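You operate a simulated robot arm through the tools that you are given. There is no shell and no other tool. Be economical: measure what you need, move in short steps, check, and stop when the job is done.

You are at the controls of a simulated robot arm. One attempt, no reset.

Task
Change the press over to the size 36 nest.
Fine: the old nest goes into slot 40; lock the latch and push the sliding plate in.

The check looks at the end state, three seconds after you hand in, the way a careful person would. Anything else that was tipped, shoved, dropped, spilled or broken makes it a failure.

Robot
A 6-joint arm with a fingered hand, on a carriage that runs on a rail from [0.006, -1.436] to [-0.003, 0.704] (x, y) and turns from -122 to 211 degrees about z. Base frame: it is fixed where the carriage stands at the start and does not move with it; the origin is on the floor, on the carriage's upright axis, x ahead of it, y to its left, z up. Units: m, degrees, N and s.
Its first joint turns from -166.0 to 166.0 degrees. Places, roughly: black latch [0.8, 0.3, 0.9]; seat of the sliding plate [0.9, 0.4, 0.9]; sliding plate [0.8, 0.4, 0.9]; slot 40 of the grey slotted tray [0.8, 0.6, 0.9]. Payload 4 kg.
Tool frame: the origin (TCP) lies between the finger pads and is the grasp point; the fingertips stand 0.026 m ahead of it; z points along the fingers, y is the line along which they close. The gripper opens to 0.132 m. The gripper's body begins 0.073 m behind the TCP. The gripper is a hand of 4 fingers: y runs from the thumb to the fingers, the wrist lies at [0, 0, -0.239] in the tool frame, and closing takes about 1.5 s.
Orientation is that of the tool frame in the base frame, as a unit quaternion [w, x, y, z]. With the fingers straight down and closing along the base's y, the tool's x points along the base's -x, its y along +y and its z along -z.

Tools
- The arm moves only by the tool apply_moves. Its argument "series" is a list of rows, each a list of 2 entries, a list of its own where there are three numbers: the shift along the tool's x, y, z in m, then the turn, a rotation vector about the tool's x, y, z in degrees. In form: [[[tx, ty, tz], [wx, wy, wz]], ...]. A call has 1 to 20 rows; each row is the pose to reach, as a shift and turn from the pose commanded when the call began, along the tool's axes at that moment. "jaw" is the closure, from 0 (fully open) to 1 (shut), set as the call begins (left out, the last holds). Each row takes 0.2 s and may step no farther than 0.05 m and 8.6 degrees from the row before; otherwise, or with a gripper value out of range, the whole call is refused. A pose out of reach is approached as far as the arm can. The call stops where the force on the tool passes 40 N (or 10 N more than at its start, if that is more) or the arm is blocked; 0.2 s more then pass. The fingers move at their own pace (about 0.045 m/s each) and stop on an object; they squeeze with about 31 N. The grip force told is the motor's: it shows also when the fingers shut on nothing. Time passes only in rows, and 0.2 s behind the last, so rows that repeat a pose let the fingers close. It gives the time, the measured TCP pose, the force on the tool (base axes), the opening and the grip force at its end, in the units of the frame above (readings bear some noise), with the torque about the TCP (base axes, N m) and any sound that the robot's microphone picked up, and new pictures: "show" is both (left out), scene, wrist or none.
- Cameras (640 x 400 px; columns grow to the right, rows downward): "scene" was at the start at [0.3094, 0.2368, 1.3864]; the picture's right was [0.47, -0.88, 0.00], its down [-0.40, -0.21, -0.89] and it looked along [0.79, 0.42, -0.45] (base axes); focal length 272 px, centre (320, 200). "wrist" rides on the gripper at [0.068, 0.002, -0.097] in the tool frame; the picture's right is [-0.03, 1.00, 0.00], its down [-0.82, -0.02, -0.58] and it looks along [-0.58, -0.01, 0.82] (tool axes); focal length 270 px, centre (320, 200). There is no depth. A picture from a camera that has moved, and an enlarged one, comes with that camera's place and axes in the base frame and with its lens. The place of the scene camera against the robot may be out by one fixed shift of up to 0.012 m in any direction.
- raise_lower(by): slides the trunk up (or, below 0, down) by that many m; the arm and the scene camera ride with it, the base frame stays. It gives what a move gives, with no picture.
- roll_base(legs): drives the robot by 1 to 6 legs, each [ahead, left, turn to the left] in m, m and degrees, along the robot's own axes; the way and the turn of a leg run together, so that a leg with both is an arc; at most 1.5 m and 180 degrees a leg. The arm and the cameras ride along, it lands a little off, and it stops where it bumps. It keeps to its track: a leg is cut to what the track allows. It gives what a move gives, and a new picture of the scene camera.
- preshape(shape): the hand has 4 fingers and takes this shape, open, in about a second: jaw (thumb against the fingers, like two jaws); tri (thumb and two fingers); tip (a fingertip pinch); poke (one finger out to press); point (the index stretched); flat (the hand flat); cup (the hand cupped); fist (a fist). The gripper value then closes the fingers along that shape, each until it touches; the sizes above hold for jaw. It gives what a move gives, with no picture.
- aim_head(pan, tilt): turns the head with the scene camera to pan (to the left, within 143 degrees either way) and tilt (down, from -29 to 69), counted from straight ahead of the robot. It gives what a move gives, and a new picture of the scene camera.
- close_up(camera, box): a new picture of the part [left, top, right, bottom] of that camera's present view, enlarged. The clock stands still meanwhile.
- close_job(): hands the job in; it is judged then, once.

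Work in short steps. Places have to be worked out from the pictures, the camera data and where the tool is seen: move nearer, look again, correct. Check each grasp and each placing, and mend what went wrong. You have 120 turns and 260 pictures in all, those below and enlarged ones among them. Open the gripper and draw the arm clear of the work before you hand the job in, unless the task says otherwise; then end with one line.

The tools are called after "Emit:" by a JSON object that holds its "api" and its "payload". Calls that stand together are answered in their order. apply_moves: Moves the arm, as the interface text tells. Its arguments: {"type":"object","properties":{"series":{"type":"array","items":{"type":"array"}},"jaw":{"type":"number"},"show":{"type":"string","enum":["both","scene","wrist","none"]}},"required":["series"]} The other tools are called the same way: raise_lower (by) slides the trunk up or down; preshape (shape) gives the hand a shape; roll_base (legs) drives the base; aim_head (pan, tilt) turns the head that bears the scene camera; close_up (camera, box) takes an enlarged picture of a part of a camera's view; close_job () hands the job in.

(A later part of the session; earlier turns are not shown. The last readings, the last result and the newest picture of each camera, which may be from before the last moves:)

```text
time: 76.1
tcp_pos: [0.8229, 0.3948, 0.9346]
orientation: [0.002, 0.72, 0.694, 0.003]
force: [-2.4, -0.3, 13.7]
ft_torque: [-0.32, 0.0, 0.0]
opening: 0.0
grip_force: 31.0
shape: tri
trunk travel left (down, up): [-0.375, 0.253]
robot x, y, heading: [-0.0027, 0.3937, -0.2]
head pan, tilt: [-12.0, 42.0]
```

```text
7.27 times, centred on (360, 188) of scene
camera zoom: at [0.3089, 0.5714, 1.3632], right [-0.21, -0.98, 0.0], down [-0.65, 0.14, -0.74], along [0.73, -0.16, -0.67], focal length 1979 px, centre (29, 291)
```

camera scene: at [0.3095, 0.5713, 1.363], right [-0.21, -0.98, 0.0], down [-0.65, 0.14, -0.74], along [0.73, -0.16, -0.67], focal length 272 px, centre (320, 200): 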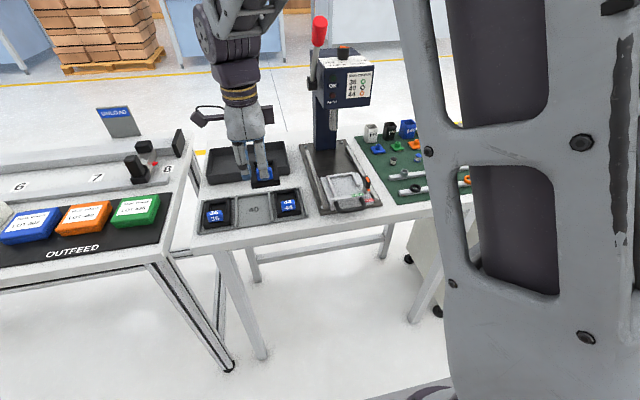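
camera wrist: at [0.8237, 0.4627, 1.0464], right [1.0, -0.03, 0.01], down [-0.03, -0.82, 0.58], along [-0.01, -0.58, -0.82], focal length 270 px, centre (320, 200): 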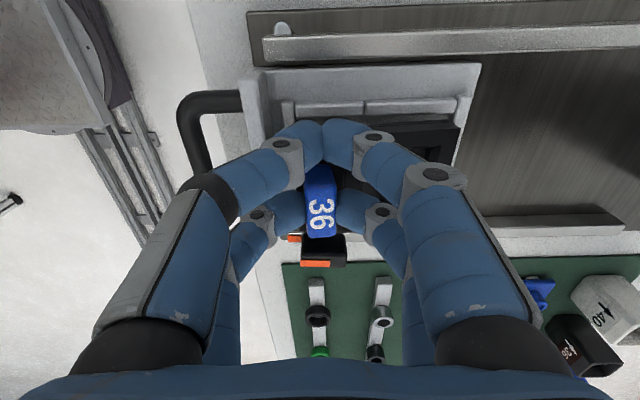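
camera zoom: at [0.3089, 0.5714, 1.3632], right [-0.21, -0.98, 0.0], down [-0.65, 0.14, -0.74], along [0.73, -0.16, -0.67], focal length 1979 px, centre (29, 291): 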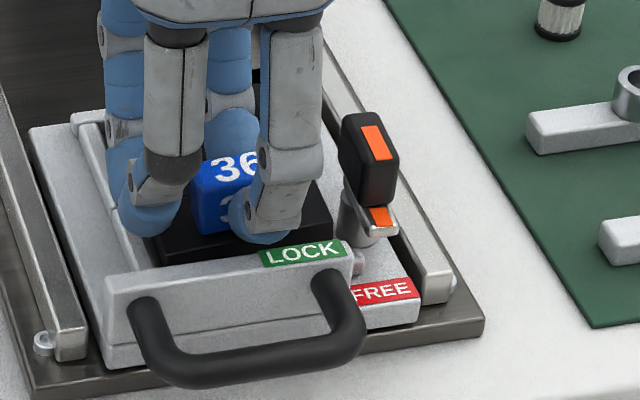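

It stopped at z≈0.9365. I release, back off and look again.

Emit:
{"api": "apply_moves", "payload": {"series": [[[0, 0, -0.002], [0, 0, 0]], [[0, 0, -0.002], [0, 0, 0]], [[0, 0, -0.002], [0, 0, 0]], [[0, 0, -0.02], [0, 0, 0]], [[0, 0, -0.05], [0, 0, 0]], [[0.04, 0, -0.09], [0, 0, -2]], [[0.083, 0.02, -0.1], [0, 0, -2]]], "jaw": 0.74, "show": "none"}}

Emit:
{"api": "close_up", "payload": {"camera": "wrist", "box": [240, 130, 400, 250]}}

Emit:
{"api": "close_up", "payload": {"camera": "scene", "box": [325, 160, 395, 215]}}

```text
refused: row 6 steps farther than a row can; nothing moved
```

```text
3.33 times, centred on (320, 190) of wrist
camera zoom: at [0.8263, 0.4639, 1.0309], right [1.0, -0.06, 0.01], down [-0.05, -0.81, 0.58], along [-0.03, -0.58, -0.82], focal length 901 px, centre (320, 233)
```

zoom: 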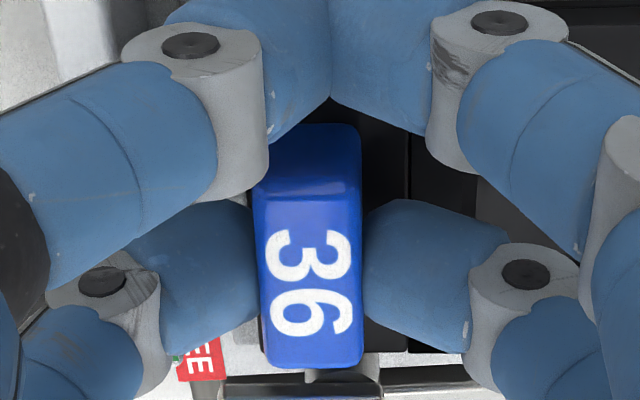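

```text
7.27 times, centred on (360, 188) of scene
camera zoom: at [0.3089, 0.5714, 1.3632], right [-0.21, -0.98, 0.0], down [-0.65, 0.14, -0.74], along [0.73, -0.16, -0.67], focal length 1979 px, centre (29, 291)
```

zoom: 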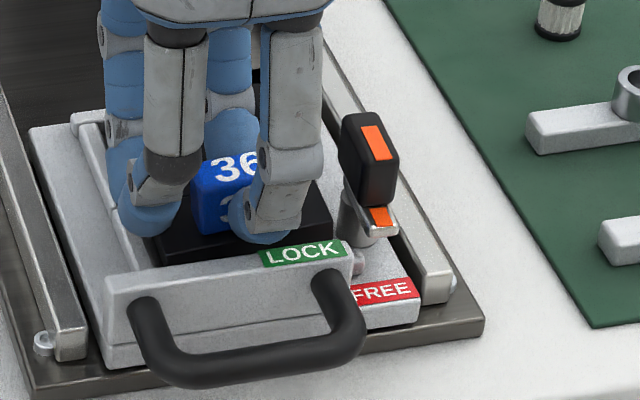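

Compared with nest 40's seated corner in the scene picture, this nest sits ~3 mm too far −y and possibly −x. I lift 6 mm, shift +3 mm in y and +1.5 mm in x, and lower again.

Emit:
{"api": "apply_moves", "payload": {"series": [[[0, 0, -0.007], [0, 0, 0]], [[0.003, 0.0015, -0.007], [0, 0, 0]], [[0.003, 0.0015, -0.003], [0, 0, 0]], [[0.003, 0.0015, 0], [0, 0, 0]], [[0.003, 0.0015, 0.002], [0, 0, 0]]], "show": "none"}}

Emit:
{"api": "close_up", "payload": {"camera": "wrist", "box": [320, 70, 500, 180]}}

Emit:
{"api": "close_up", "payload": {"camera": "scene", "box": [325, 160, 395, 215]}}

```text
time: 77.3
tcp_pos: [0.8243, 0.3962, 0.934]
orientation: [0.003, 0.719, 0.695, 0.002]
force: [0.8, -13.2, 8.3]
ft_torque: [-0.39, 0.01, 0.12]
opening: 0.0
grip_force: 30.8
shape: tri
trunk travel left (down, up): [-0.375, 0.253]
robot x, y, heading: [0.0022, 0.3942, -0.3]
head pan, tilt: [-12.0, 42.0]
```

```text
3.56 times, centred on (410, 125) of wrist
camera zoom: at [0.8275, 0.4656, 1.0291], right [1.0, -0.06, 0.01], down [-0.05, -0.81, 0.58], along [-0.03, -0.58, -0.82], focal length 961 px, centre (0, 467)
```

zoom: 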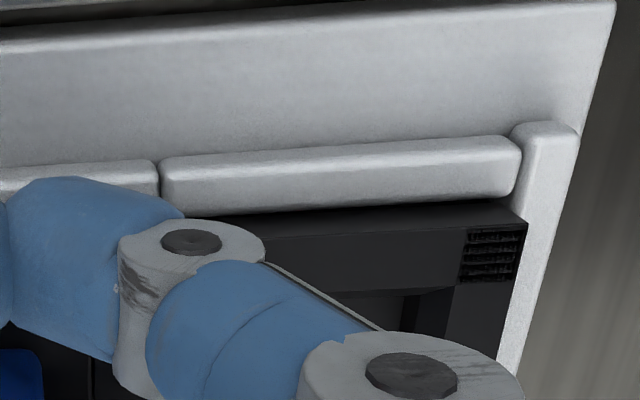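

```text
7.27 times, centred on (360, 188) of scene
camera zoom: at [0.3092, 0.5707, 1.3632], right [-0.21, -0.98, 0.0], down [-0.65, 0.14, -0.74], along [0.73, -0.16, -0.67], focal length 1979 px, centre (29, 291)
```

zoom: 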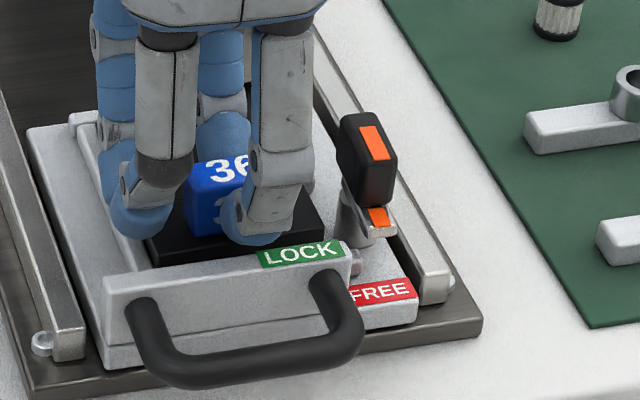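

Now it's against the +y strip inside the pocket (−13 N sideways). I ease 1.5 mm back in y and press slightly.

Emit:
{"api": "apply_moves", "payload": {"series": [[[-0.0015, 0, 0], [0, 0, 0]], [[-0.0015, 0, 0.001], [0, 0, 0]], [[-0.0015, 0, 0.002], [0, 0, 0]]], "show": "none"}}

Emit:
{"api": "apply_moves", "payload": {"series": [[[0, 0, -0.002], [0, 0, 0]], [[0, 0, -0.002], [0, 0, 0]], [[0, 0, -0.002], [0, 0, 0]], [[0, 0, -0.02], [0, 0, 0]], [[0, 0, -0.05], [0, 0, 0]], [[0.03, 0, -0.08], [0, 0, 0]], [[0.06, 0.01, -0.1], [0, 0, -2]], [[0.083, 0.02, -0.11], [0, 0, -2]]], "jaw": 0.74, "show": "none"}}

Emit:
{"api": "close_up", "payload": {"camera": "wrist", "box": [240, 130, 400, 250]}}

Emit:
{"api": "close_up", "payload": {"camera": "scene", "box": [325, 160, 395, 215]}}

```text
time: 78.1
tcp_pos: [0.8236, 0.3959, 0.9326]
orientation: [0.002, 0.72, 0.694, 0.002]
force: [-2.0, -16.2, 12.8]
ft_torque: [-0.5, 0.07, 0.12]
opening: 0.0
grip_force: 31.5
shape: tri
trunk travel left (down, up): [-0.375, 0.253]
robot x, y, heading: [-0.0036, 0.395, -0.5]
head pan, tilt: [-12.0, 42.0]
```

```text
time: 79.9
tcp_pos: [0.8453, 0.4765, 1.0404]
orientation: [0.003, 0.708, 0.706, 0.002]
force: [0.1, 0.2, -0.1]
ft_torque: [0.01, -0.01, -0.04]
opening: 0.0339
grip_force: 0.1
shape: tri
trunk travel left (down, up): [-0.375, 0.253]
robot x, y, heading: [-0.0026, 0.3965, -0.4]
head pan, tilt: [-12.0, 42.0]
```

```text
3.33 times, centred on (320, 190) of wrist
camera zoom: at [0.8478, 0.5469, 1.1362], right [1.0, -0.03, 0.0], down [-0.02, -0.82, 0.58], along [-0.01, -0.58, -0.82], focal length 901 px, centre (320, 233)
```

zoom: 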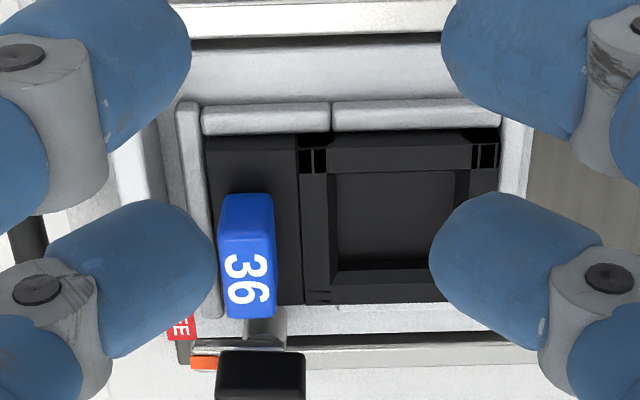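

```text
7.27 times, centred on (360, 188) of scene
camera zoom: at [0.3093, 0.5713, 1.363], right [-0.21, -0.98, 0.0], down [-0.65, 0.14, -0.74], along [0.73, -0.16, -0.67], focal length 1979 px, centre (29, 291)
```

zoom: 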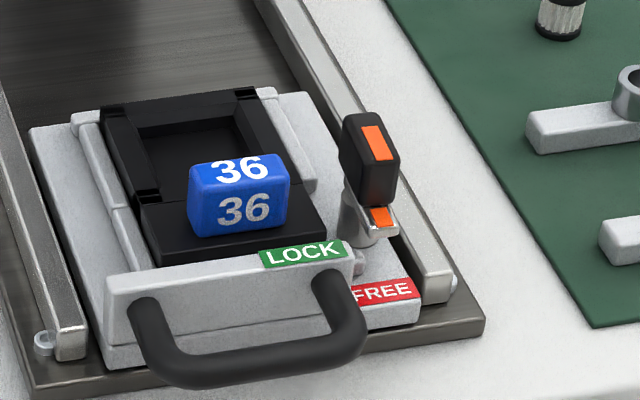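

Nest 36 is now square and seated at the same level as nest 40 was. Next the latch: I turn the tool back to closing along y and hover over the key for the same grip as when I left it.

Emit:
{"api": "apply_moves", "payload": {"series": [[[-0.013, -0.01, 0], [0, 0, -8.1]], [[-0.026, -0.02, 0], [0, 0, -16.2]], [[-0.039, -0.03, 0], [0, 0, -24.3]], [[-0.052, -0.04, 0], [0, 0, -32.4]], [[-0.065, -0.045, 0], [0, 0, -40.5]], [[-0.078, -0.045, 0], [0, 0, -48.6]], [[-0.091, -0.045, 0], [0, 0, -56.7]], [[-0.104, -0.045, 0], [0, 0, -64.8]], [[-0.117, -0.045, 0], [0, 0, -72.9]], [[-0.13, -0.045, 0], [0, 0, -81]], [[-0.14, -0.03, 0], [0, 0, -89]], [[-0.1455, -0.004, 0.02], [0, 0, -89]], [[-0.1455, -0.004, 0.05], [0, 0, -89]]], "jaw": 0.82, "show": "wrist"}}

Emit:
{"api": "close_up", "payload": {"camera": "wrist", "box": [240, 80, 400, 200]}}

```text
time: 82.7
tcp_pos: [0.8407, 0.3331, 0.9913]
orientation: [0.003, 0.009, 1.0, 0.0]
force: [-0.6, 0.4, 0.5]
ft_torque: [0.02, -0.05, -0.01]
opening: 0.0242
grip_force: 0.0
shape: tri
trunk travel left (down, up): [-0.375, 0.253]
robot x, y, heading: [0.0011, 0.3944, -0.2]
head pan, tilt: [-12.0, 42.0]
camera wrist: at [0.7722, 0.3372, 1.0871], right [0.04, 1.0, 0.0], down [0.81, -0.04, 0.58], along [0.58, -0.03, -0.81], focal length 270 px, centre (320, 200)
```

wrist: 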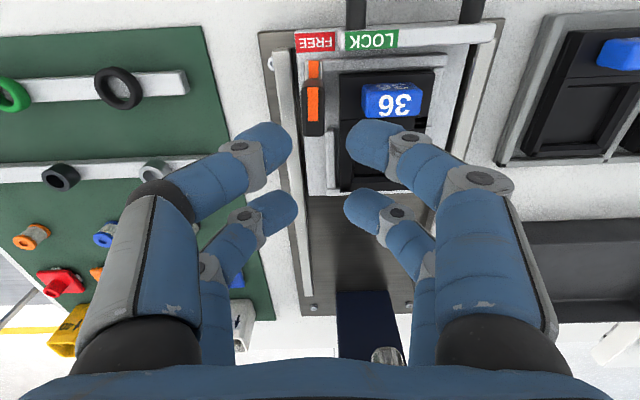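

```text
3.33 times, centred on (320, 140) of wrist
camera zoom: at [0.7722, 0.3372, 1.0871], right [0.04, 1.0, 0.0], down [0.81, -0.04, 0.58], along [0.58, -0.03, -0.81], focal length 901 px, centre (320, 400)
```

zoom: 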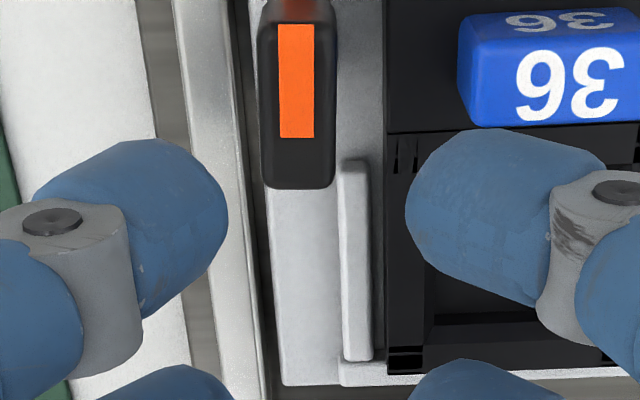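

Tab centre at (0.8237, 0.3305). I shift −2.5 mm in y, +1 mm in x and descend to grip height.

Emit:
{"api": "apply_moves", "payload": {"series": [[[-0.001, -0.0025, 0.02], [0, 0, 0]], [[-0.001, -0.0025, 0.04], [0, 0, 0]], [[-0.001, -0.0025, 0.05], [0, 0, 0]], [[-0.001, -0.0025, 0.056], [0, 0, 0]]], "show": "none"}}

Emit:
{"api": "apply_moves", "payload": {"series": [[[0, 0, 0], [0, 0, 0]], [[0, 0, 0], [0, 0, 0]], [[0, 0, 0], [0, 0, 0]], [[0, 0, 0], [0, 0, 0]]], "jaw": 1, "show": "wrist"}}

Emit:
{"api": "close_up", "payload": {"camera": "wrist", "box": [240, 80, 400, 200]}}

```text
time: 83.7
tcp_pos: [0.8426, 0.3281, 0.9368]
orientation: [0.003, 0.009, 1.0, 0.001]
force: [1.0, -3.7, 8.1]
ft_torque: [0.24, 0.11, 0.09]
opening: 0.0235
grip_force: 0.1
shape: tri
trunk travel left (down, up): [-0.375, 0.253]
robot x, y, heading: [0.0012, 0.3959, -0.2]
head pan, tilt: [-12.0, 42.0]
```

```text
time: 84.7
tcp_pos: [0.8426, 0.3301, 0.9353]
orientation: [0.002, 0.009, 1.0, 0.0]
force: [0.5, -3.2, 1.5]
ft_torque: [0.02, 0.0, 0.08]
opening: 0.0029
grip_force: 31.1
shape: tri
trunk travel left (down, up): [-0.375, 0.253]
robot x, y, heading: [-0.0001, 0.396, -0.5]
head pan, tilt: [-12.0, 42.0]
camera wrist: at [0.7741, 0.3342, 1.0303], right [0.04, 1.0, 0.0], down [0.81, -0.04, 0.58], along [0.58, -0.03, -0.81], focal length 270 px, centre (320, 200)
```

wrist: 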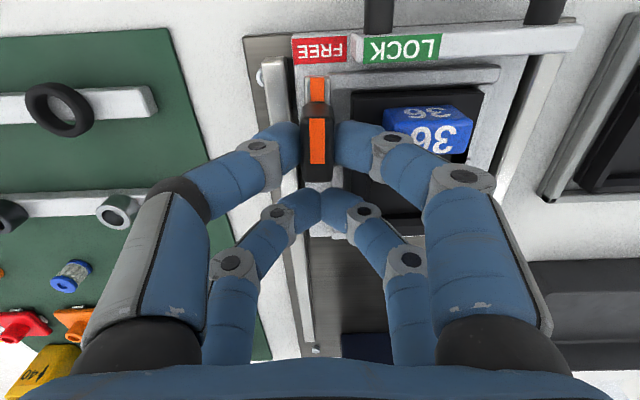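

```text
3.33 times, centred on (320, 140) of wrist
camera zoom: at [0.7741, 0.3342, 1.0303], right [0.04, 1.0, 0.0], down [0.81, -0.04, 0.58], along [0.58, -0.03, -0.81], focal length 901 px, centre (320, 400)
```

zoom: 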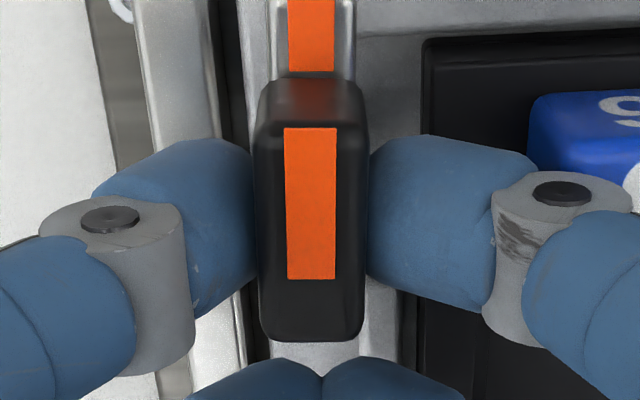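

Grip is firm. I turn clockwise about the key axis toward LOCK, first half.

Emit:
{"api": "apply_moves", "payload": {"series": [[[0.0002, -0.0027, 0], [0, 0, 8.2]], [[0.0008, -0.0054, 0], [0, 0, 16.4]], [[0.0017, -0.0079, 0], [0, 0, 24.6]], [[0.003, -0.0103, 0], [0, 0, 32.8]], [[0.0047, -0.0125, 0], [0, 0, 41]], [[0.0066, -0.0144, 0], [0, 0, 49.2]]], "show": "wrist"}}

Emit:
{"api": "close_up", "payload": {"camera": "scene", "box": [325, 150, 395, 215]}}

```text
time: 86.1
tcp_pos: [0.835, 0.3152, 0.9351]
orientation: [0.003, 0.426, 0.905, 0.001]
force: [0.2, -7.2, -1.0]
ft_torque: [-0.22, 0.06, 0.09]
opening: 0.0029
grip_force: 30.9
shape: tri
trunk travel left (down, up): [-0.375, 0.253]
robot x, y, heading: [-0.0049, 0.3969, -0.4]
head pan, tilt: [-12.0, 42.0]
camera wrist: at [0.7933, 0.3705, 1.0302], right [0.79, 0.62, 0.0], down [0.5, -0.64, 0.58], along [0.36, -0.45, -0.81], focal length 270 px, centre (320, 200)
```

wrist: 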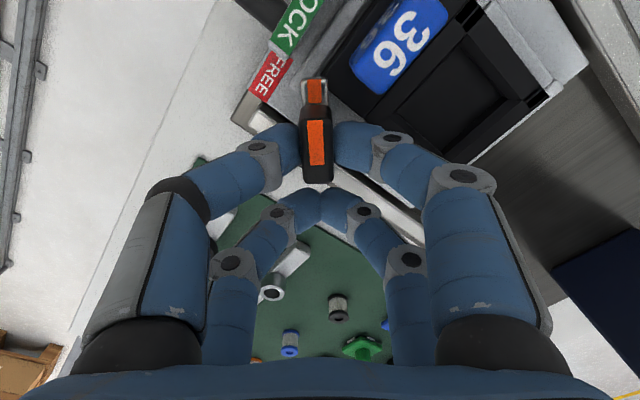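

```text
6.15 times, centred on (360, 182) of scene
camera zoom: at [0.3094, 0.5712, 1.363], right [-0.21, -0.98, 0.0], down [-0.65, 0.14, -0.74], along [0.73, -0.16, -0.67], focal length 1674 px, centre (74, 308)
```

zoom: 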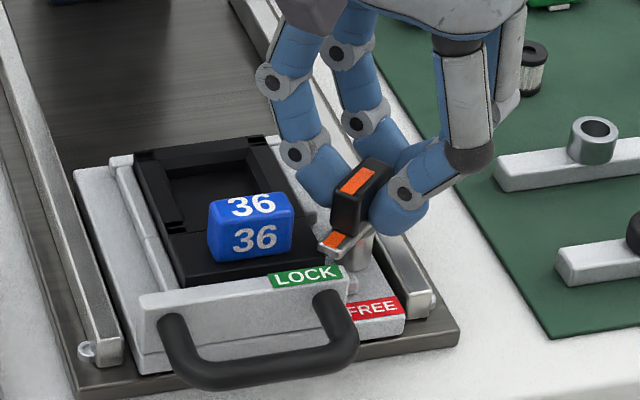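

Turning well, the tongue is coming around to the nest. I finish the remaining ~41° with a 1 mm −y correction for the side force.

Emit:
{"api": "apply_moves", "payload": {"series": [[[-0.0006, -0.0033, 0], [0, 0, 8.2]], [[0.0, -0.006, 0], [0, 0, 16.4]], [[0.0009, -0.0085, 0], [0, 0, 24.6]], [[0.0022, -0.0109, 0], [0, 0, 32.8]], [[0.0039, -0.0131, 0], [0, 0, 41]]], "show": "wrist"}}

Emit:
{"api": "close_up", "payload": {"camera": "scene", "box": [325, 150, 395, 215]}}

```text
time: 87.3
tcp_pos: [0.8238, 0.3114, 0.9349]
orientation: [0.002, 0.715, 0.699, 0.002]
force: [-2.3, -5.8, 2.5]
ft_torque: [-0.09, 0.11, 0.09]
opening: 0.003
grip_force: 31.3
shape: tri
trunk travel left (down, up): [-0.375, 0.253]
robot x, y, heading: [-0.0057, 0.3963, -0.4]
head pan, tilt: [-12.0, 42.0]
camera wrist: at [0.827, 0.3802, 1.0302], right [1.0, -0.05, 0.01], down [-0.04, -0.82, 0.58], along [-0.02, -0.58, -0.82], focal length 270 px, centre (320, 200)
```

wrist: 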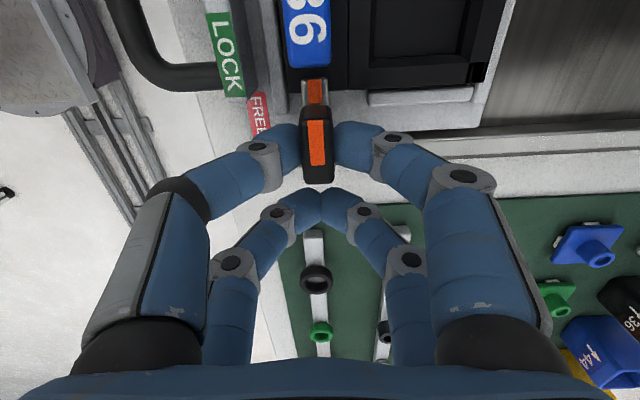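

```text
6.15 times, centred on (360, 182) of scene
camera zoom: at [0.3092, 0.5712, 1.3631], right [-0.21, -0.98, 0.0], down [-0.65, 0.14, -0.74], along [0.73, -0.16, -0.67], focal length 1674 px, centre (74, 308)
```

zoom: 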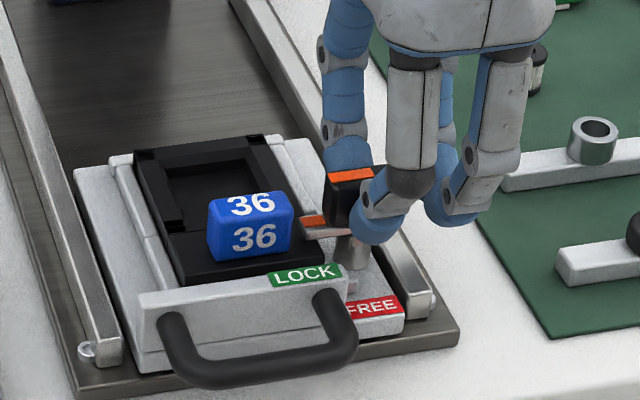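

The tongue lies over the nest edge again as at the start. I release and lift clear for a look.

Emit:
{"api": "apply_moves", "payload": {"series": [[[0, 0, 0], [0, 0, 0]], [[0, 0, 0], [0, 0, 0]], [[0, 0, 0], [0, 0, 0]], [[0, 0, -0.03], [0, 0, 0]], [[0, 0, -0.06], [0, 0, 0]]], "jaw": 0.7, "show": "wrist"}}

Emit:
{"api": "close_up", "payload": {"camera": "wrist", "box": [240, 0, 400, 130]}}

Emit:
{"api": "close_up", "payload": {"camera": "scene", "box": [325, 150, 395, 215]}}

```text
time: 88.5
tcp_pos: [0.823, 0.3142, 0.9969]
orientation: [0.001, 0.716, 0.699, 0.002]
force: [0.3, 0.1, -0.3]
ft_torque: [-0.02, 0.01, 0.02]
opening: 0.0394
grip_force: 0.1
shape: tri
trunk travel left (down, up): [-0.375, 0.253]
robot x, y, heading: [-0.0057, 0.3947, -0.4]
head pan, tilt: [-12.0, 42.0]
camera wrist: at [0.8272, 0.3826, 1.0921], right [1.0, -0.05, 0.0], down [-0.04, -0.82, 0.58], along [-0.02, -0.58, -0.82], focal length 270 px, centre (320, 200)
```

wrist: 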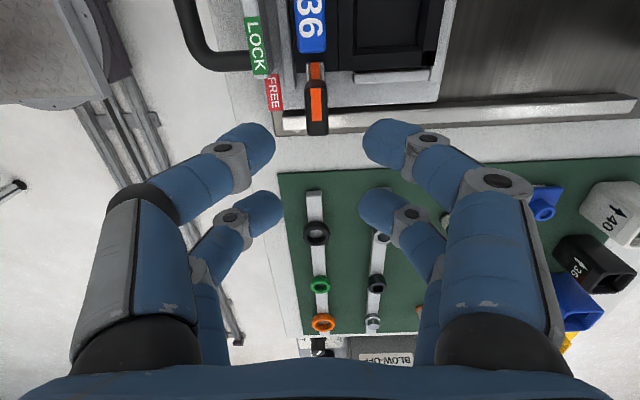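

```text
3.08 times, centred on (320, 65) of wrist
camera zoom: at [0.8272, 0.3826, 1.0921], right [1.0, -0.05, 0.0], down [-0.04, -0.82, 0.58], along [-0.02, -0.58, -0.82], focal length 832 px, centre (320, 615)
```

zoom: 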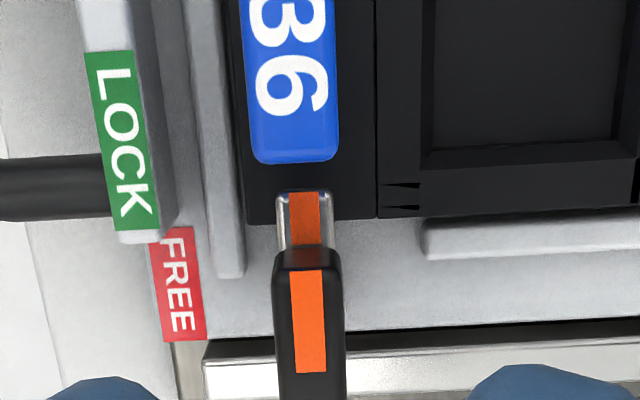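

```text
6.15 times, centred on (360, 182) of scene
camera zoom: at [0.3096, 0.5715, 1.3629], right [-0.21, -0.98, 0.0], down [-0.65, 0.14, -0.74], along [0.73, -0.16, -0.67], focal length 1674 px, centre (74, 308)
```

zoom: 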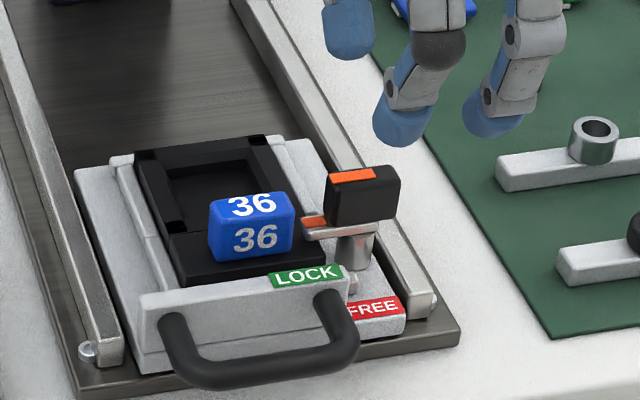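

Latch is locked with the tongue squarely over the nest. Next I bring the closed hand (closing along y again) in front of the handle at (0.70, 0.389), to push the plate in.

Emit:
{"api": "apply_moves", "payload": {"series": [[[0.005, -0.01, 0], [0, 0, -8.2]], [[0.01, -0.02, 0], [0, 0, -16.4]], [[0.017, -0.03, 0], [0, 0, -24.6]], [[0.024, -0.042, 0], [0, 0, -32.8]], [[0.031, -0.054, 0], [0, 0, -41]], [[0.038, -0.066, 0], [0, 0, -49.2]], [[0.046, -0.078, 0], [0, 0, -57.4]], [[0.054, -0.09, 0], [0, 0, -65.6]], [[0.062, -0.102, 0], [0, 0, -73.8]], [[0.07, -0.112, 0], [0, 0, -82]], [[0.075, -0.122, 0], [0, 0, -90.5]]], "jaw": 1, "show": "wrist"}}

```text
time: 90.9
tcp_pos: [0.7037, 0.3883, 0.9939]
orientation: [0.003, 0.006, 1.0, 0.0]
force: [-0.1, 0.5, -0.1]
ft_torque: [-0.01, 0.01, -0.01]
opening: 0.0001
grip_force: 30.6
shape: tri
trunk travel left (down, up): [-0.375, 0.253]
robot x, y, heading: [-0.0027, 0.3954, -0.4]
head pan, tilt: [-12.0, 42.0]
camera wrist: at [0.6351, 0.3915, 1.0897], right [0.04, 1.0, 0.0], down [0.81, -0.03, 0.58], along [0.58, -0.02, -0.81], focal length 270 px, centre (320, 200)
```

wrist: 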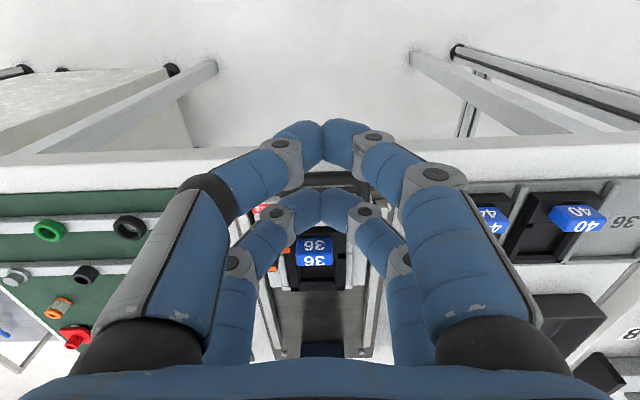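

I descend in front of the handle to TCP z≈0.908 (handle bar front expected at x≈0.757).

Emit:
{"api": "apply_moves", "payload": {"series": [[[0.003, 0, 0.04], [0, 0, 0]], [[0.003, 0, 0.07], [0, 0, 0]], [[0.003, 0, 0.08], [0, 0, 0]], [[0.003, 0, 0.086], [0, 0, 0]]], "show": "wrist"}}

Emit:
{"api": "close_up", "payload": {"camera": "scene", "box": [300, 130, 400, 220]}}

```text
time: 91.9
tcp_pos: [0.7002, 0.3875, 0.9079]
orientation: [0.003, 0.007, 1.0, 0.0]
force: [0.0, 0.4, -0.3]
ft_torque: [0.02, 0.01, 0.01]
opening: 0.0
grip_force: 30.7
shape: tri
trunk travel left (down, up): [-0.375, 0.253]
robot x, y, heading: [-0.0024, 0.395, 0.1]
head pan, tilt: [-12.0, 42.0]
camera wrist: at [0.6323, 0.3918, 1.0028], right [0.04, 1.0, 0.0], down [0.81, -0.03, 0.58], along [0.58, -0.02, -0.81], focal length 270 px, centre (320, 200)
```

wrist: 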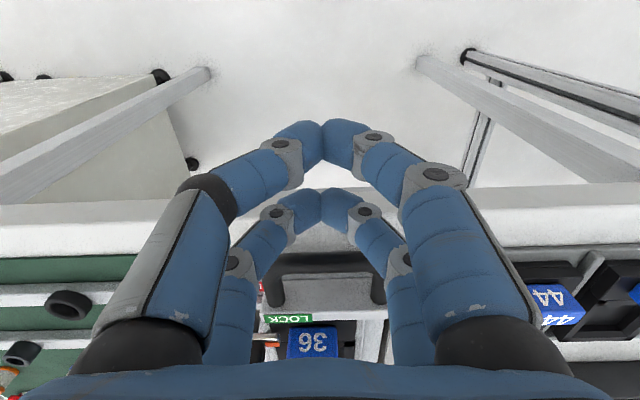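

```text
4.44 times, centred on (350, 175) of scene
camera zoom: at [0.3093, 0.5715, 1.363], right [-0.21, -0.98, 0.0], down [-0.65, 0.14, -0.74], along [0.73, -0.16, -0.67], focal length 1209 px, centre (187, 311)
```

zoom: 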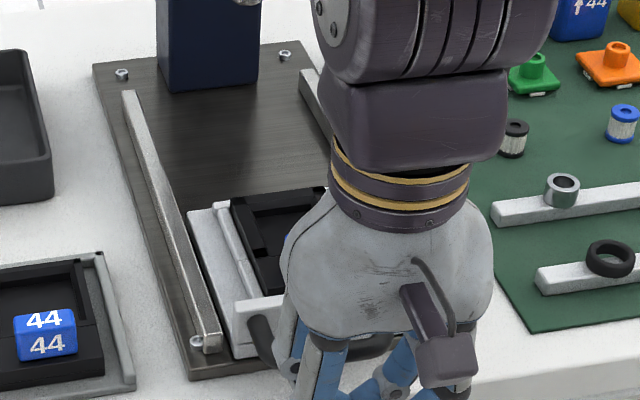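

The handle is dead ahead. I push +x in 1 cm steps, first 9 cm.

Emit:
{"api": "apply_moves", "payload": {"series": [[[-0.01, 0.001, 0.002], [0, 0, 0]], [[-0.02, 0.001, 0.002], [0, 0, 0]], [[-0.03, 0.001, 0.002], [0, 0, 0]], [[-0.04, 0.001, 0.002], [0, 0, 0]], [[-0.05, 0.001, 0.002], [0, 0, 0]], [[-0.06, 0.001, 0.002], [0, 0, 0]], [[-0.07, 0.001, 0.002], [0, 0, 0]], [[-0.08, 0.001, 0.002], [0, 0, 0]], [[-0.09, 0.001, 0.002], [0, 0, 0]]], "show": "wrist"}}

Emit:
{"api": "close_up", "payload": {"camera": "scene", "box": [300, 110, 400, 220]}}

```text
time: 93.9
tcp_pos: [0.7903, 0.3895, 0.9085]
orientation: [0.002, 0.007, 1.0, 0.0]
force: [0.2, 1.1, -0.4]
ft_torque: [0.0, -0.01, 0.0]
opening: 0.0002
grip_force: 31.3
shape: tri
trunk travel left (down, up): [-0.375, 0.253]
robot x, y, heading: [-0.0036, 0.4003, -0.2]
head pan, tilt: [-12.0, 42.0]
camera wrist: at [0.7224, 0.3922, 1.0028], right [0.04, 1.0, 0.0], down [0.81, -0.03, 0.58], along [0.58, -0.02, -0.81], focal length 270 px, centre (320, 200)
```

wrist: 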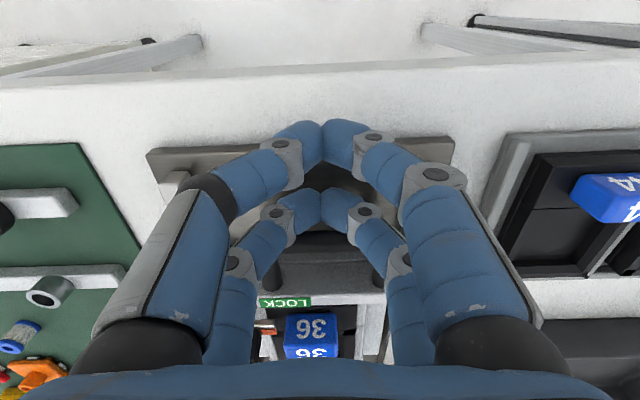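

```text
3.64 times, centred on (350, 165) of scene
camera zoom: at [0.3093, 0.5715, 1.363], right [-0.21, -0.98, 0.0], down [-0.65, 0.14, -0.74], along [0.73, -0.16, -0.67], focal length 989 px, centre (211, 327)
```

zoom: 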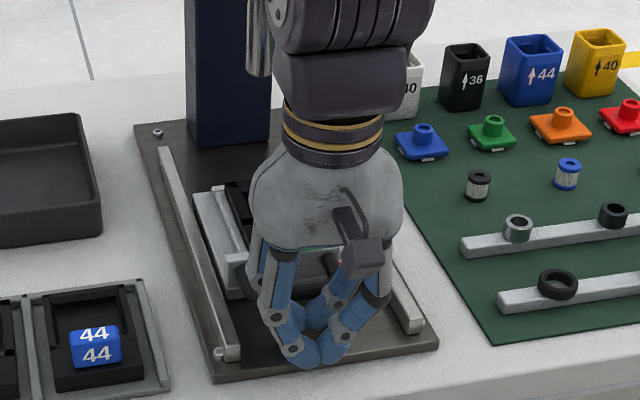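

The plate slides smoothly. I keep pushing in smaller steps until it meets its stop.

Emit:
{"api": "apply_moves", "payload": {"series": [[[-0.008, 0, 0], [0, 0, 0]], [[-0.016, 0, 0], [0, 0, 0]], [[-0.022, 0, 0], [0, 0, 0]], [[-0.028, 0, 0], [0, 0, 0]], [[-0.034, 0, 0], [0, 0, 0]], [[-0.04, 0, 0], [0, 0, 0]]], "show": "wrist"}}

Emit:
{"api": "close_up", "payload": {"camera": "scene", "box": [300, 60, 420, 220]}}

```text
time: 95.3
tcp_pos: [0.8314, 0.3881, 0.9081]
orientation: [0.003, 0.007, 1.0, -0.001]
force: [-0.3, 0.1, 0.0]
ft_torque: [0.03, 0.01, 0.03]
opening: 0.0
grip_force: 31.6
shape: tri
trunk travel left (down, up): [-0.375, 0.253]
robot x, y, heading: [-0.0007, 0.3947, 0.0]
head pan, tilt: [-12.0, 42.0]
camera wrist: at [0.7624, 0.391, 1.0022], right [0.04, 1.0, 0.0], down [0.81, -0.03, 0.58], along [0.58, -0.02, -0.81], focal length 270 px, centre (320, 200)
```

wrist: 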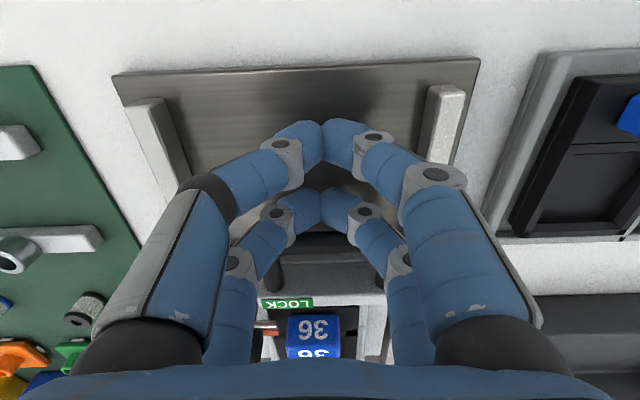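

```text
2.50 times, centred on (360, 140) of scene
camera zoom: at [0.3093, 0.5715, 1.363], right [-0.21, -0.98, 0.0], down [-0.65, 0.14, -0.74], along [0.73, -0.16, -0.67], focal length 680 px, centre (220, 350)
```

zoom: 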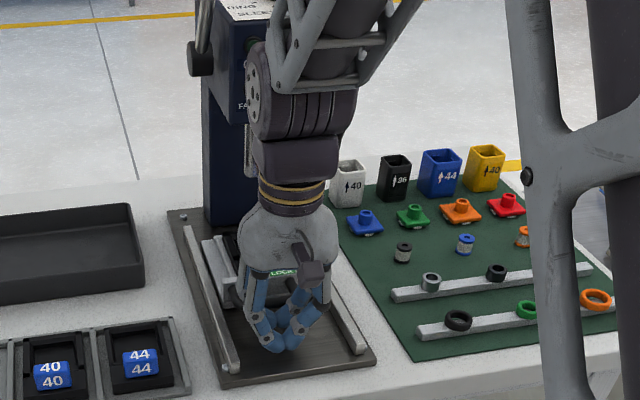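

It has travelled ~10 cm with no stop yet, and the wrist is getting near the press head. I check that gap closely before pushing on.

Emit:
{"api": "close_up", "payload": {"camera": "scene", "box": [350, 60, 440, 150]}}

Emit:
{"api": "close_up", "payload": {"camera": "scene", "box": [295, 40, 385, 150]}}

Emit:
{"api": "close_up", "payload": {"camera": "wrist", "box": [230, 230, 420, 370]}}

```text
4.44 times, centred on (395, 105) of scene
camera zoom: at [0.3093, 0.5715, 1.363], right [-0.21, -0.98, 0.0], down [-0.65, 0.14, -0.74], along [0.73, -0.16, -0.67], focal length 1209 px, centre (-13, 622)
```

zoom: 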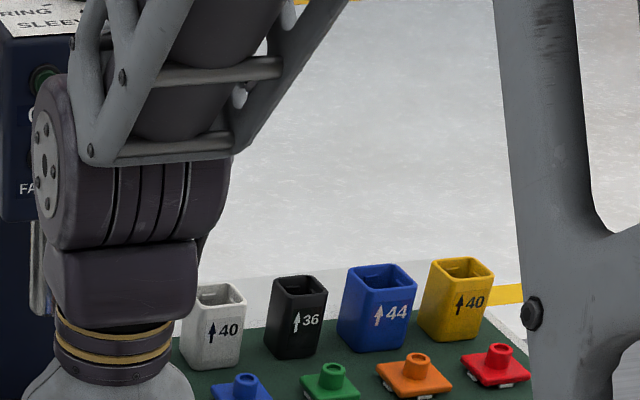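

```text
3.64 times, centred on (340, 95) of scene
camera zoom: at [0.3093, 0.5715, 1.363], right [-0.21, -0.98, 0.0], down [-0.65, 0.14, -0.74], along [0.73, -0.16, -0.67], focal length 989 px, centre (247, 582)
```

zoom: 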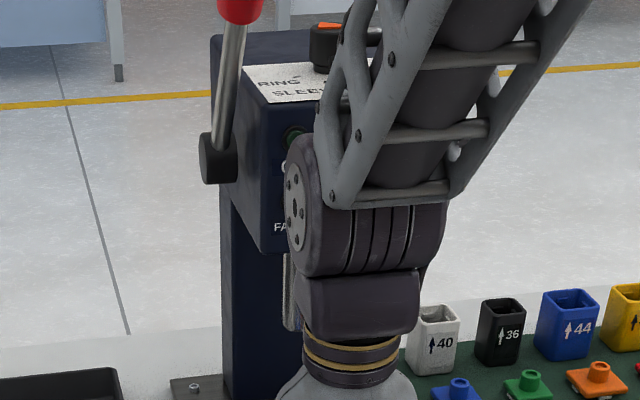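

```text
2.86 times, centred on (325, 300) of wrist
camera zoom: at [0.7624, 0.391, 1.0022], right [0.04, 1.0, 0.0], down [0.81, -0.03, 0.58], along [0.58, -0.02, -0.81], focal length 772 px, centre (306, -86)
```

zoom: 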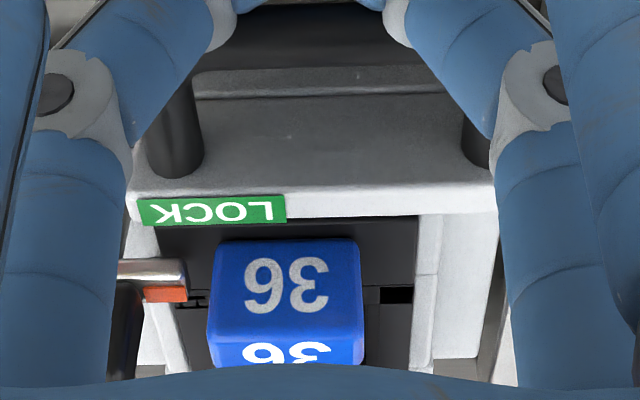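

The gap is hard to judge, so I back off 2 cm and tilt the hand 20° (fingers forward, wrist back) so that the wrist stays well clear of the head for the last stretch.

Emit:
{"api": "apply_moves", "payload": {"series": [[[0.02, 0, -0.01], [0, 0, 0]], [[0.02, 0, -0.01], [0, -7, 0]], [[0.02, 0, -0.01], [0, -14, 0]], [[0.02, 0, -0.01], [0, -20, 0]], [[0.02, 0, -0.004], [0, -20, 0]], [[0.02, 0, 0.002], [0, -20, 0]], [[0.02, 0, 0.005], [0, -20, 0]]], "show": "both"}}

Emit:
{"api": "close_up", "payload": {"camera": "scene", "box": [290, 90, 410, 210]}}

```text
time: 96.9
tcp_pos: [0.8099, 0.3886, 0.9031]
orientation: [0.177, 0.007, 0.984, -0.001]
force: [-2.5, 1.4, 18.0]
ft_torque: [0.08, 0.32, -0.02]
opening: 0.0003
grip_force: 30.9
shape: tri
trunk travel left (down, up): [-0.375, 0.253]
robot x, y, heading: [0.0012, 0.3956, -0.3]
head pan, tilt: [-12.0, 42.0]
camera scene: at [0.3085, 0.5716, 1.3634], right [-0.21, -0.98, 0.0], down [-0.65, 0.14, -0.74], along [0.73, -0.16, -0.67], focal length 272 px, centre (320, 200)
camera wrist: at [0.7131, 0.3924, 0.9694], right [0.04, 1.0, 0.01], down [0.56, -0.03, 0.83], along [0.83, -0.03, -0.56], focal length 270 px, centre (320, 200)
```

scene: 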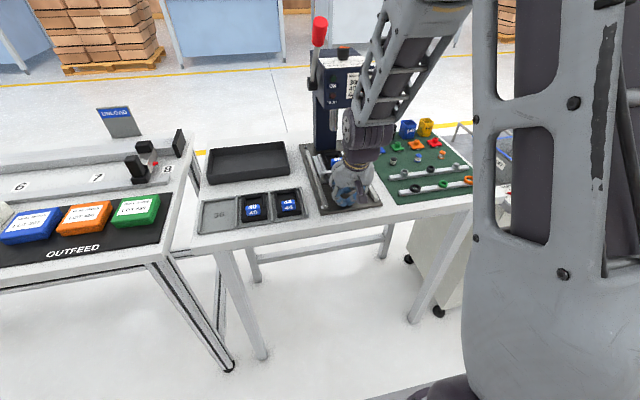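
wrist: 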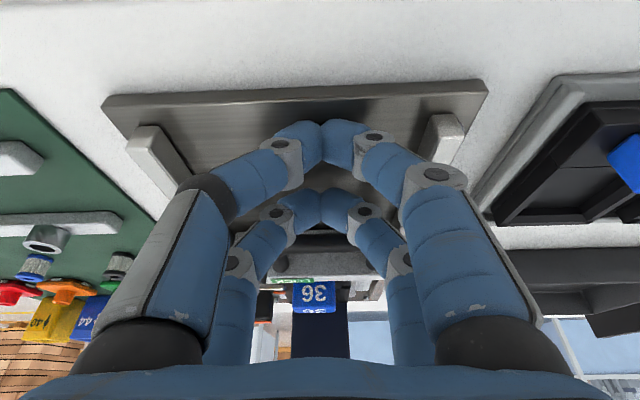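

```text
3.33 times, centred on (350, 150) of scene
camera zoom: at [0.3085, 0.5716, 1.3634], right [-0.21, -0.98, 0.0], down [-0.65, 0.14, -0.74], along [0.73, -0.16, -0.67], focal length 907 px, centre (220, 367)
```

zoom: 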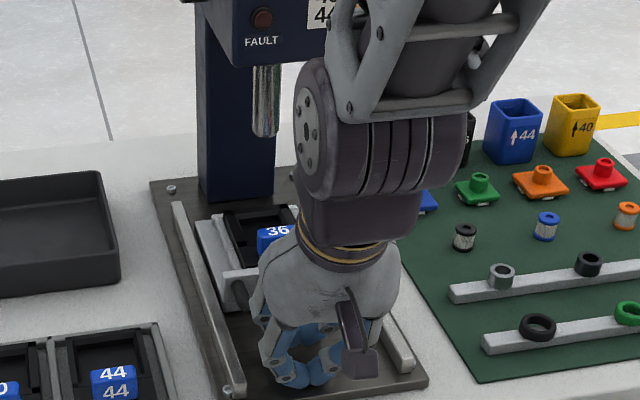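

The rear finger pair touches the base plate (18 N). I raise 3 mm and push forward in small steps.

Emit:
{"api": "apply_moves", "payload": {"series": [[[-0.001, 0, -0.0028], [0, 0, 0]], [[-0.0104, 0, 0.0006], [0, 0, 0]], [[-0.0198, 0, 0.004], [0, 0, 0]], [[-0.0254, 0, 0.0061], [0, 0, 0]], [[-0.0301, 0, 0.0078], [0, 0, 0]], [[-0.0348, 0, 0.0095], [0, 0, 0]], [[-0.0386, 0, 0.0109], [0, 0, 0]]], "show": "wrist"}}

Emit:
{"api": "close_up", "payload": {"camera": "scene", "box": [290, 90, 410, 210]}}

```text
time: 98.4
tcp_pos: [0.8431, 0.3875, 0.9024]
orientation: [0.17, 0.005, 0.985, -0.001]
force: [-20.0, 2.4, 22.2]
ft_torque: [0.05, 0.33, 0.1]
opening: 0.0
grip_force: 31.1
shape: tri
trunk travel left (down, up): [-0.375, 0.253]
robot x, y, heading: [-0.002, 0.3986, -0.2]
head pan, tilt: [-12.0, 42.0]
stopped in row 7: the force on the tool passed its limit at 45 N (the readings are from after the stop); the commanded pose is now the measured one
camera wrist: at [0.7463, 0.3917, 0.9706], right [0.04, 1.0, 0.01], down [0.57, -0.03, 0.82], along [0.82, -0.03, -0.57], focal length 270 px, centre (320, 200)
```

wrist: 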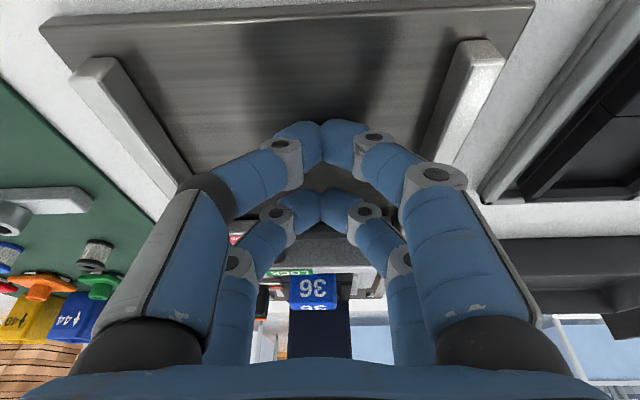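

```text
3.33 times, centred on (350, 150) of scene
camera zoom: at [0.3079, 0.5716, 1.3635], right [-0.21, -0.98, 0.0], down [-0.65, 0.14, -0.74], along [0.73, -0.16, -0.67], focal length 907 px, centre (220, 367)
```

zoom: 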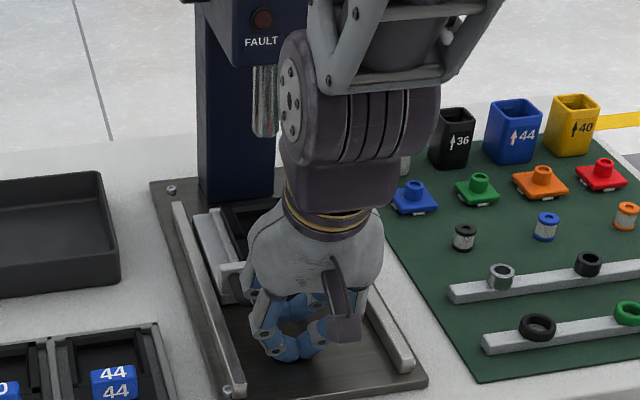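

It came to a firm stop about 1 cm further in. I back off and look whether the plate is fully home.

Emit:
{"api": "apply_moves", "payload": {"series": [[[0.01, 0, -0.006], [0, 0, 0]], [[0.03, 0, -0.03], [0, 0, 0]], [[0.05, 0, -0.06], [0, 0, 0]], [[0.08, 0, -0.09], [0, 0, 0]], [[0.11, 0, -0.12], [0, 7, 0]], [[0.13, 0, -0.14], [0, 14, 0]], [[0.14, 0, -0.15], [0, 20, 0]]], "show": "both"}}

Emit:
{"api": "close_up", "payload": {"camera": "wrist", "box": [230, 160, 410, 320]}}

Emit:
{"api": "close_up", "payload": {"camera": "scene", "box": [300, 120, 400, 220]}}

```text
time: 100.0
tcp_pos: [0.6606, 0.3905, 0.9962]
orientation: [-0.004, 0.006, 1.0, 0.001]
force: [-0.2, 0.4, 0.2]
ft_torque: [0.0, 0.02, -0.01]
opening: 0.0
grip_force: 30.7
shape: tri
trunk travel left (down, up): [-0.375, 0.253]
robot x, y, heading: [-0.0016, 0.3963, -0.4]
head pan, tilt: [-12.0, 42.0]
camera scene: at [0.3093, 0.5715, 1.363], right [-0.21, -0.98, 0.0], down [-0.65, 0.14, -0.74], along [0.73, -0.16, -0.67], focal length 272 px, centre (320, 200)
camera wrist: at [0.5943, 0.3943, 1.0922], right [0.04, 1.0, 0.0], down [0.82, -0.03, 0.57], along [0.57, -0.02, -0.82], focal length 270 px, centre (320, 200)
```

scene: 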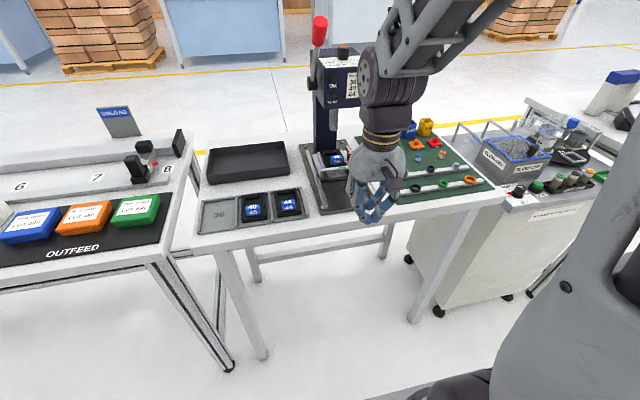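
wrist: 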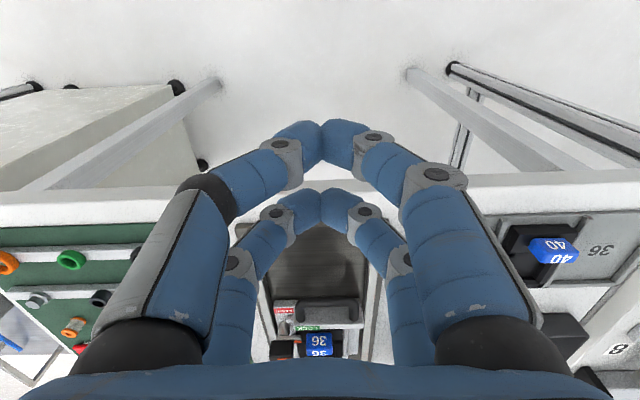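

```text
2.50 times, centred on (320, 240) of wrist
camera zoom: at [0.5943, 0.3943, 1.0922], right [0.04, 1.0, 0.0], down [0.82, -0.03, 0.57], along [0.57, -0.02, -0.82], focal length 676 px, centre (320, 100)
```

zoom: 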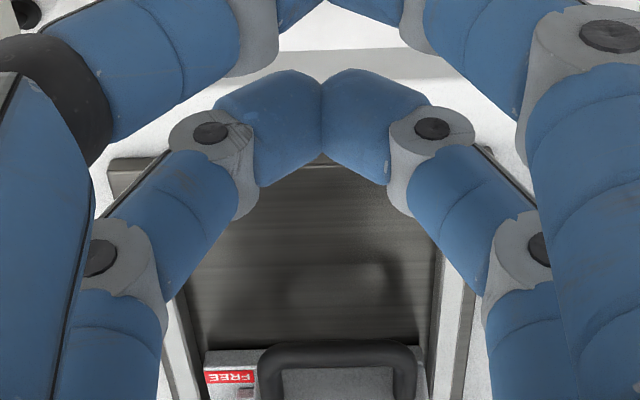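

```text
4.00 times, centred on (350, 170) of scene
camera zoom: at [0.3093, 0.5715, 1.363], right [-0.21, -0.98, 0.0], down [-0.65, 0.14, -0.74], along [0.73, -0.16, -0.67], focal length 1088 px, centre (200, 320)
```

zoom: 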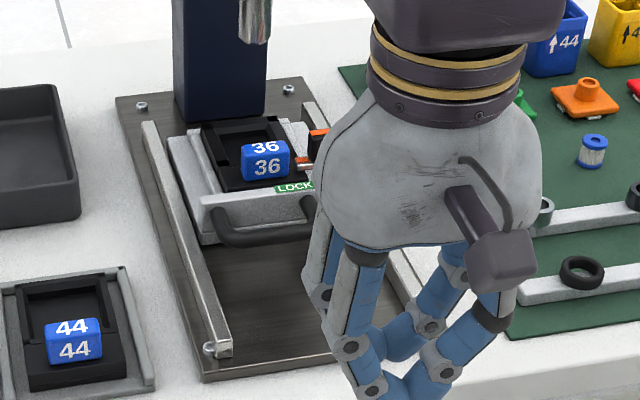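

I move the hand aside to get an unobstructed view of the plate against the column.

Emit:
{"api": "apply_moves", "payload": {"series": [[[0.0, -0.03, -0.03], [0, 0, 0]], [[0.0, -0.06, -0.06], [0, 0, 0]], [[0.0, -0.1, -0.08], [0, 0, 0]], [[0.0, -0.14, -0.1], [0, 0, 0]], [[0.0, -0.18, -0.1], [0, 0, 0]], [[0.0, -0.22, -0.1], [0, 0, 0]]], "show": "none"}}

Emit:
{"api": "close_up", "payload": {"camera": "scene", "box": [305, 125, 395, 185]}}

Emit:
{"api": "close_up", "payload": {"camera": "scene", "box": [290, 20, 410, 220]}}

```text
time: 101.4
tcp_pos: [0.6586, 0.1698, 1.0968]
orientation: [-0.003, 0.007, 1.0, 0.0]
force: [-1.0, 0.3, 0.0]
ft_torque: [-0.03, -0.01, 0.02]
opening: 0.0
grip_force: 30.8
shape: tri
trunk travel left (down, up): [-0.375, 0.253]
robot x, y, heading: [-0.0032, 0.3937, -0.2]
head pan, tilt: [-12.0, 42.0]
```

```text
6.67 times, centred on (350, 155) of scene
camera zoom: at [0.3092, 0.5718, 1.363], right [-0.21, -0.98, 0.0], down [-0.65, 0.14, -0.74], along [0.73, -0.16, -0.67], focal length 1814 px, centre (120, 500)
```

zoom: 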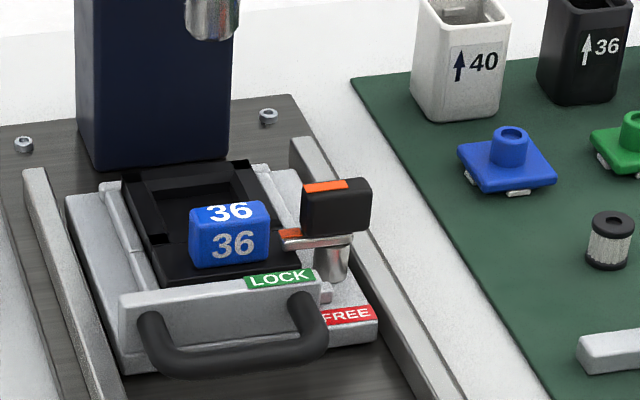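

```text
2.00 times, centred on (350, 120) of scene
camera zoom: at [0.3092, 0.5718, 1.363], right [-0.21, -0.98, 0.0], down [-0.65, 0.14, -0.74], along [0.73, -0.16, -0.67], focal length 544 px, centre (260, 360)
```

zoom: 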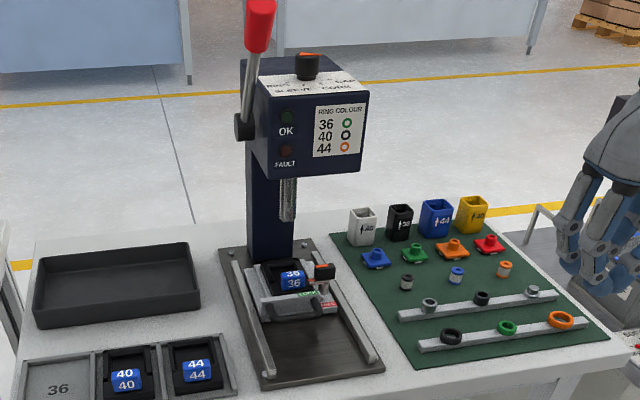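

From here a small gap to the column remains, and the last push also dragged on the base plate, so I'm not sure it's home. I'll push once more with only 10° tilt so nothing rubs, and compare the stop position.

Emit:
{"api": "apply_moves", "payload": {"series": [[[0.0, 0.045, 0], [0, 0, 0]], [[0.0, 0.09, 0], [0, 0, 0]], [[0.0, 0.135, 0.0], [0, 0, 0]], [[0.0, 0.18, 0.03], [0, 0, 0]], [[-0.02, 0.2185, 0.05], [0, 0, 0]], [[-0.05, 0.2185, 0.08], [0, -5, 0]], [[-0.09, 0.2185, 0.11], [0, -10, 0]], [[-0.13, 0.2185, 0.14], [0, -10, 0]], [[-0.14, 0.2185, 0.17], [0, -10, 0]], [[-0.15, 0.2185, 0.188], [0, -10, 0]]], "show": "wrist"}}

```text
refused: row 4 steps farther than a row can; nothing moved
```

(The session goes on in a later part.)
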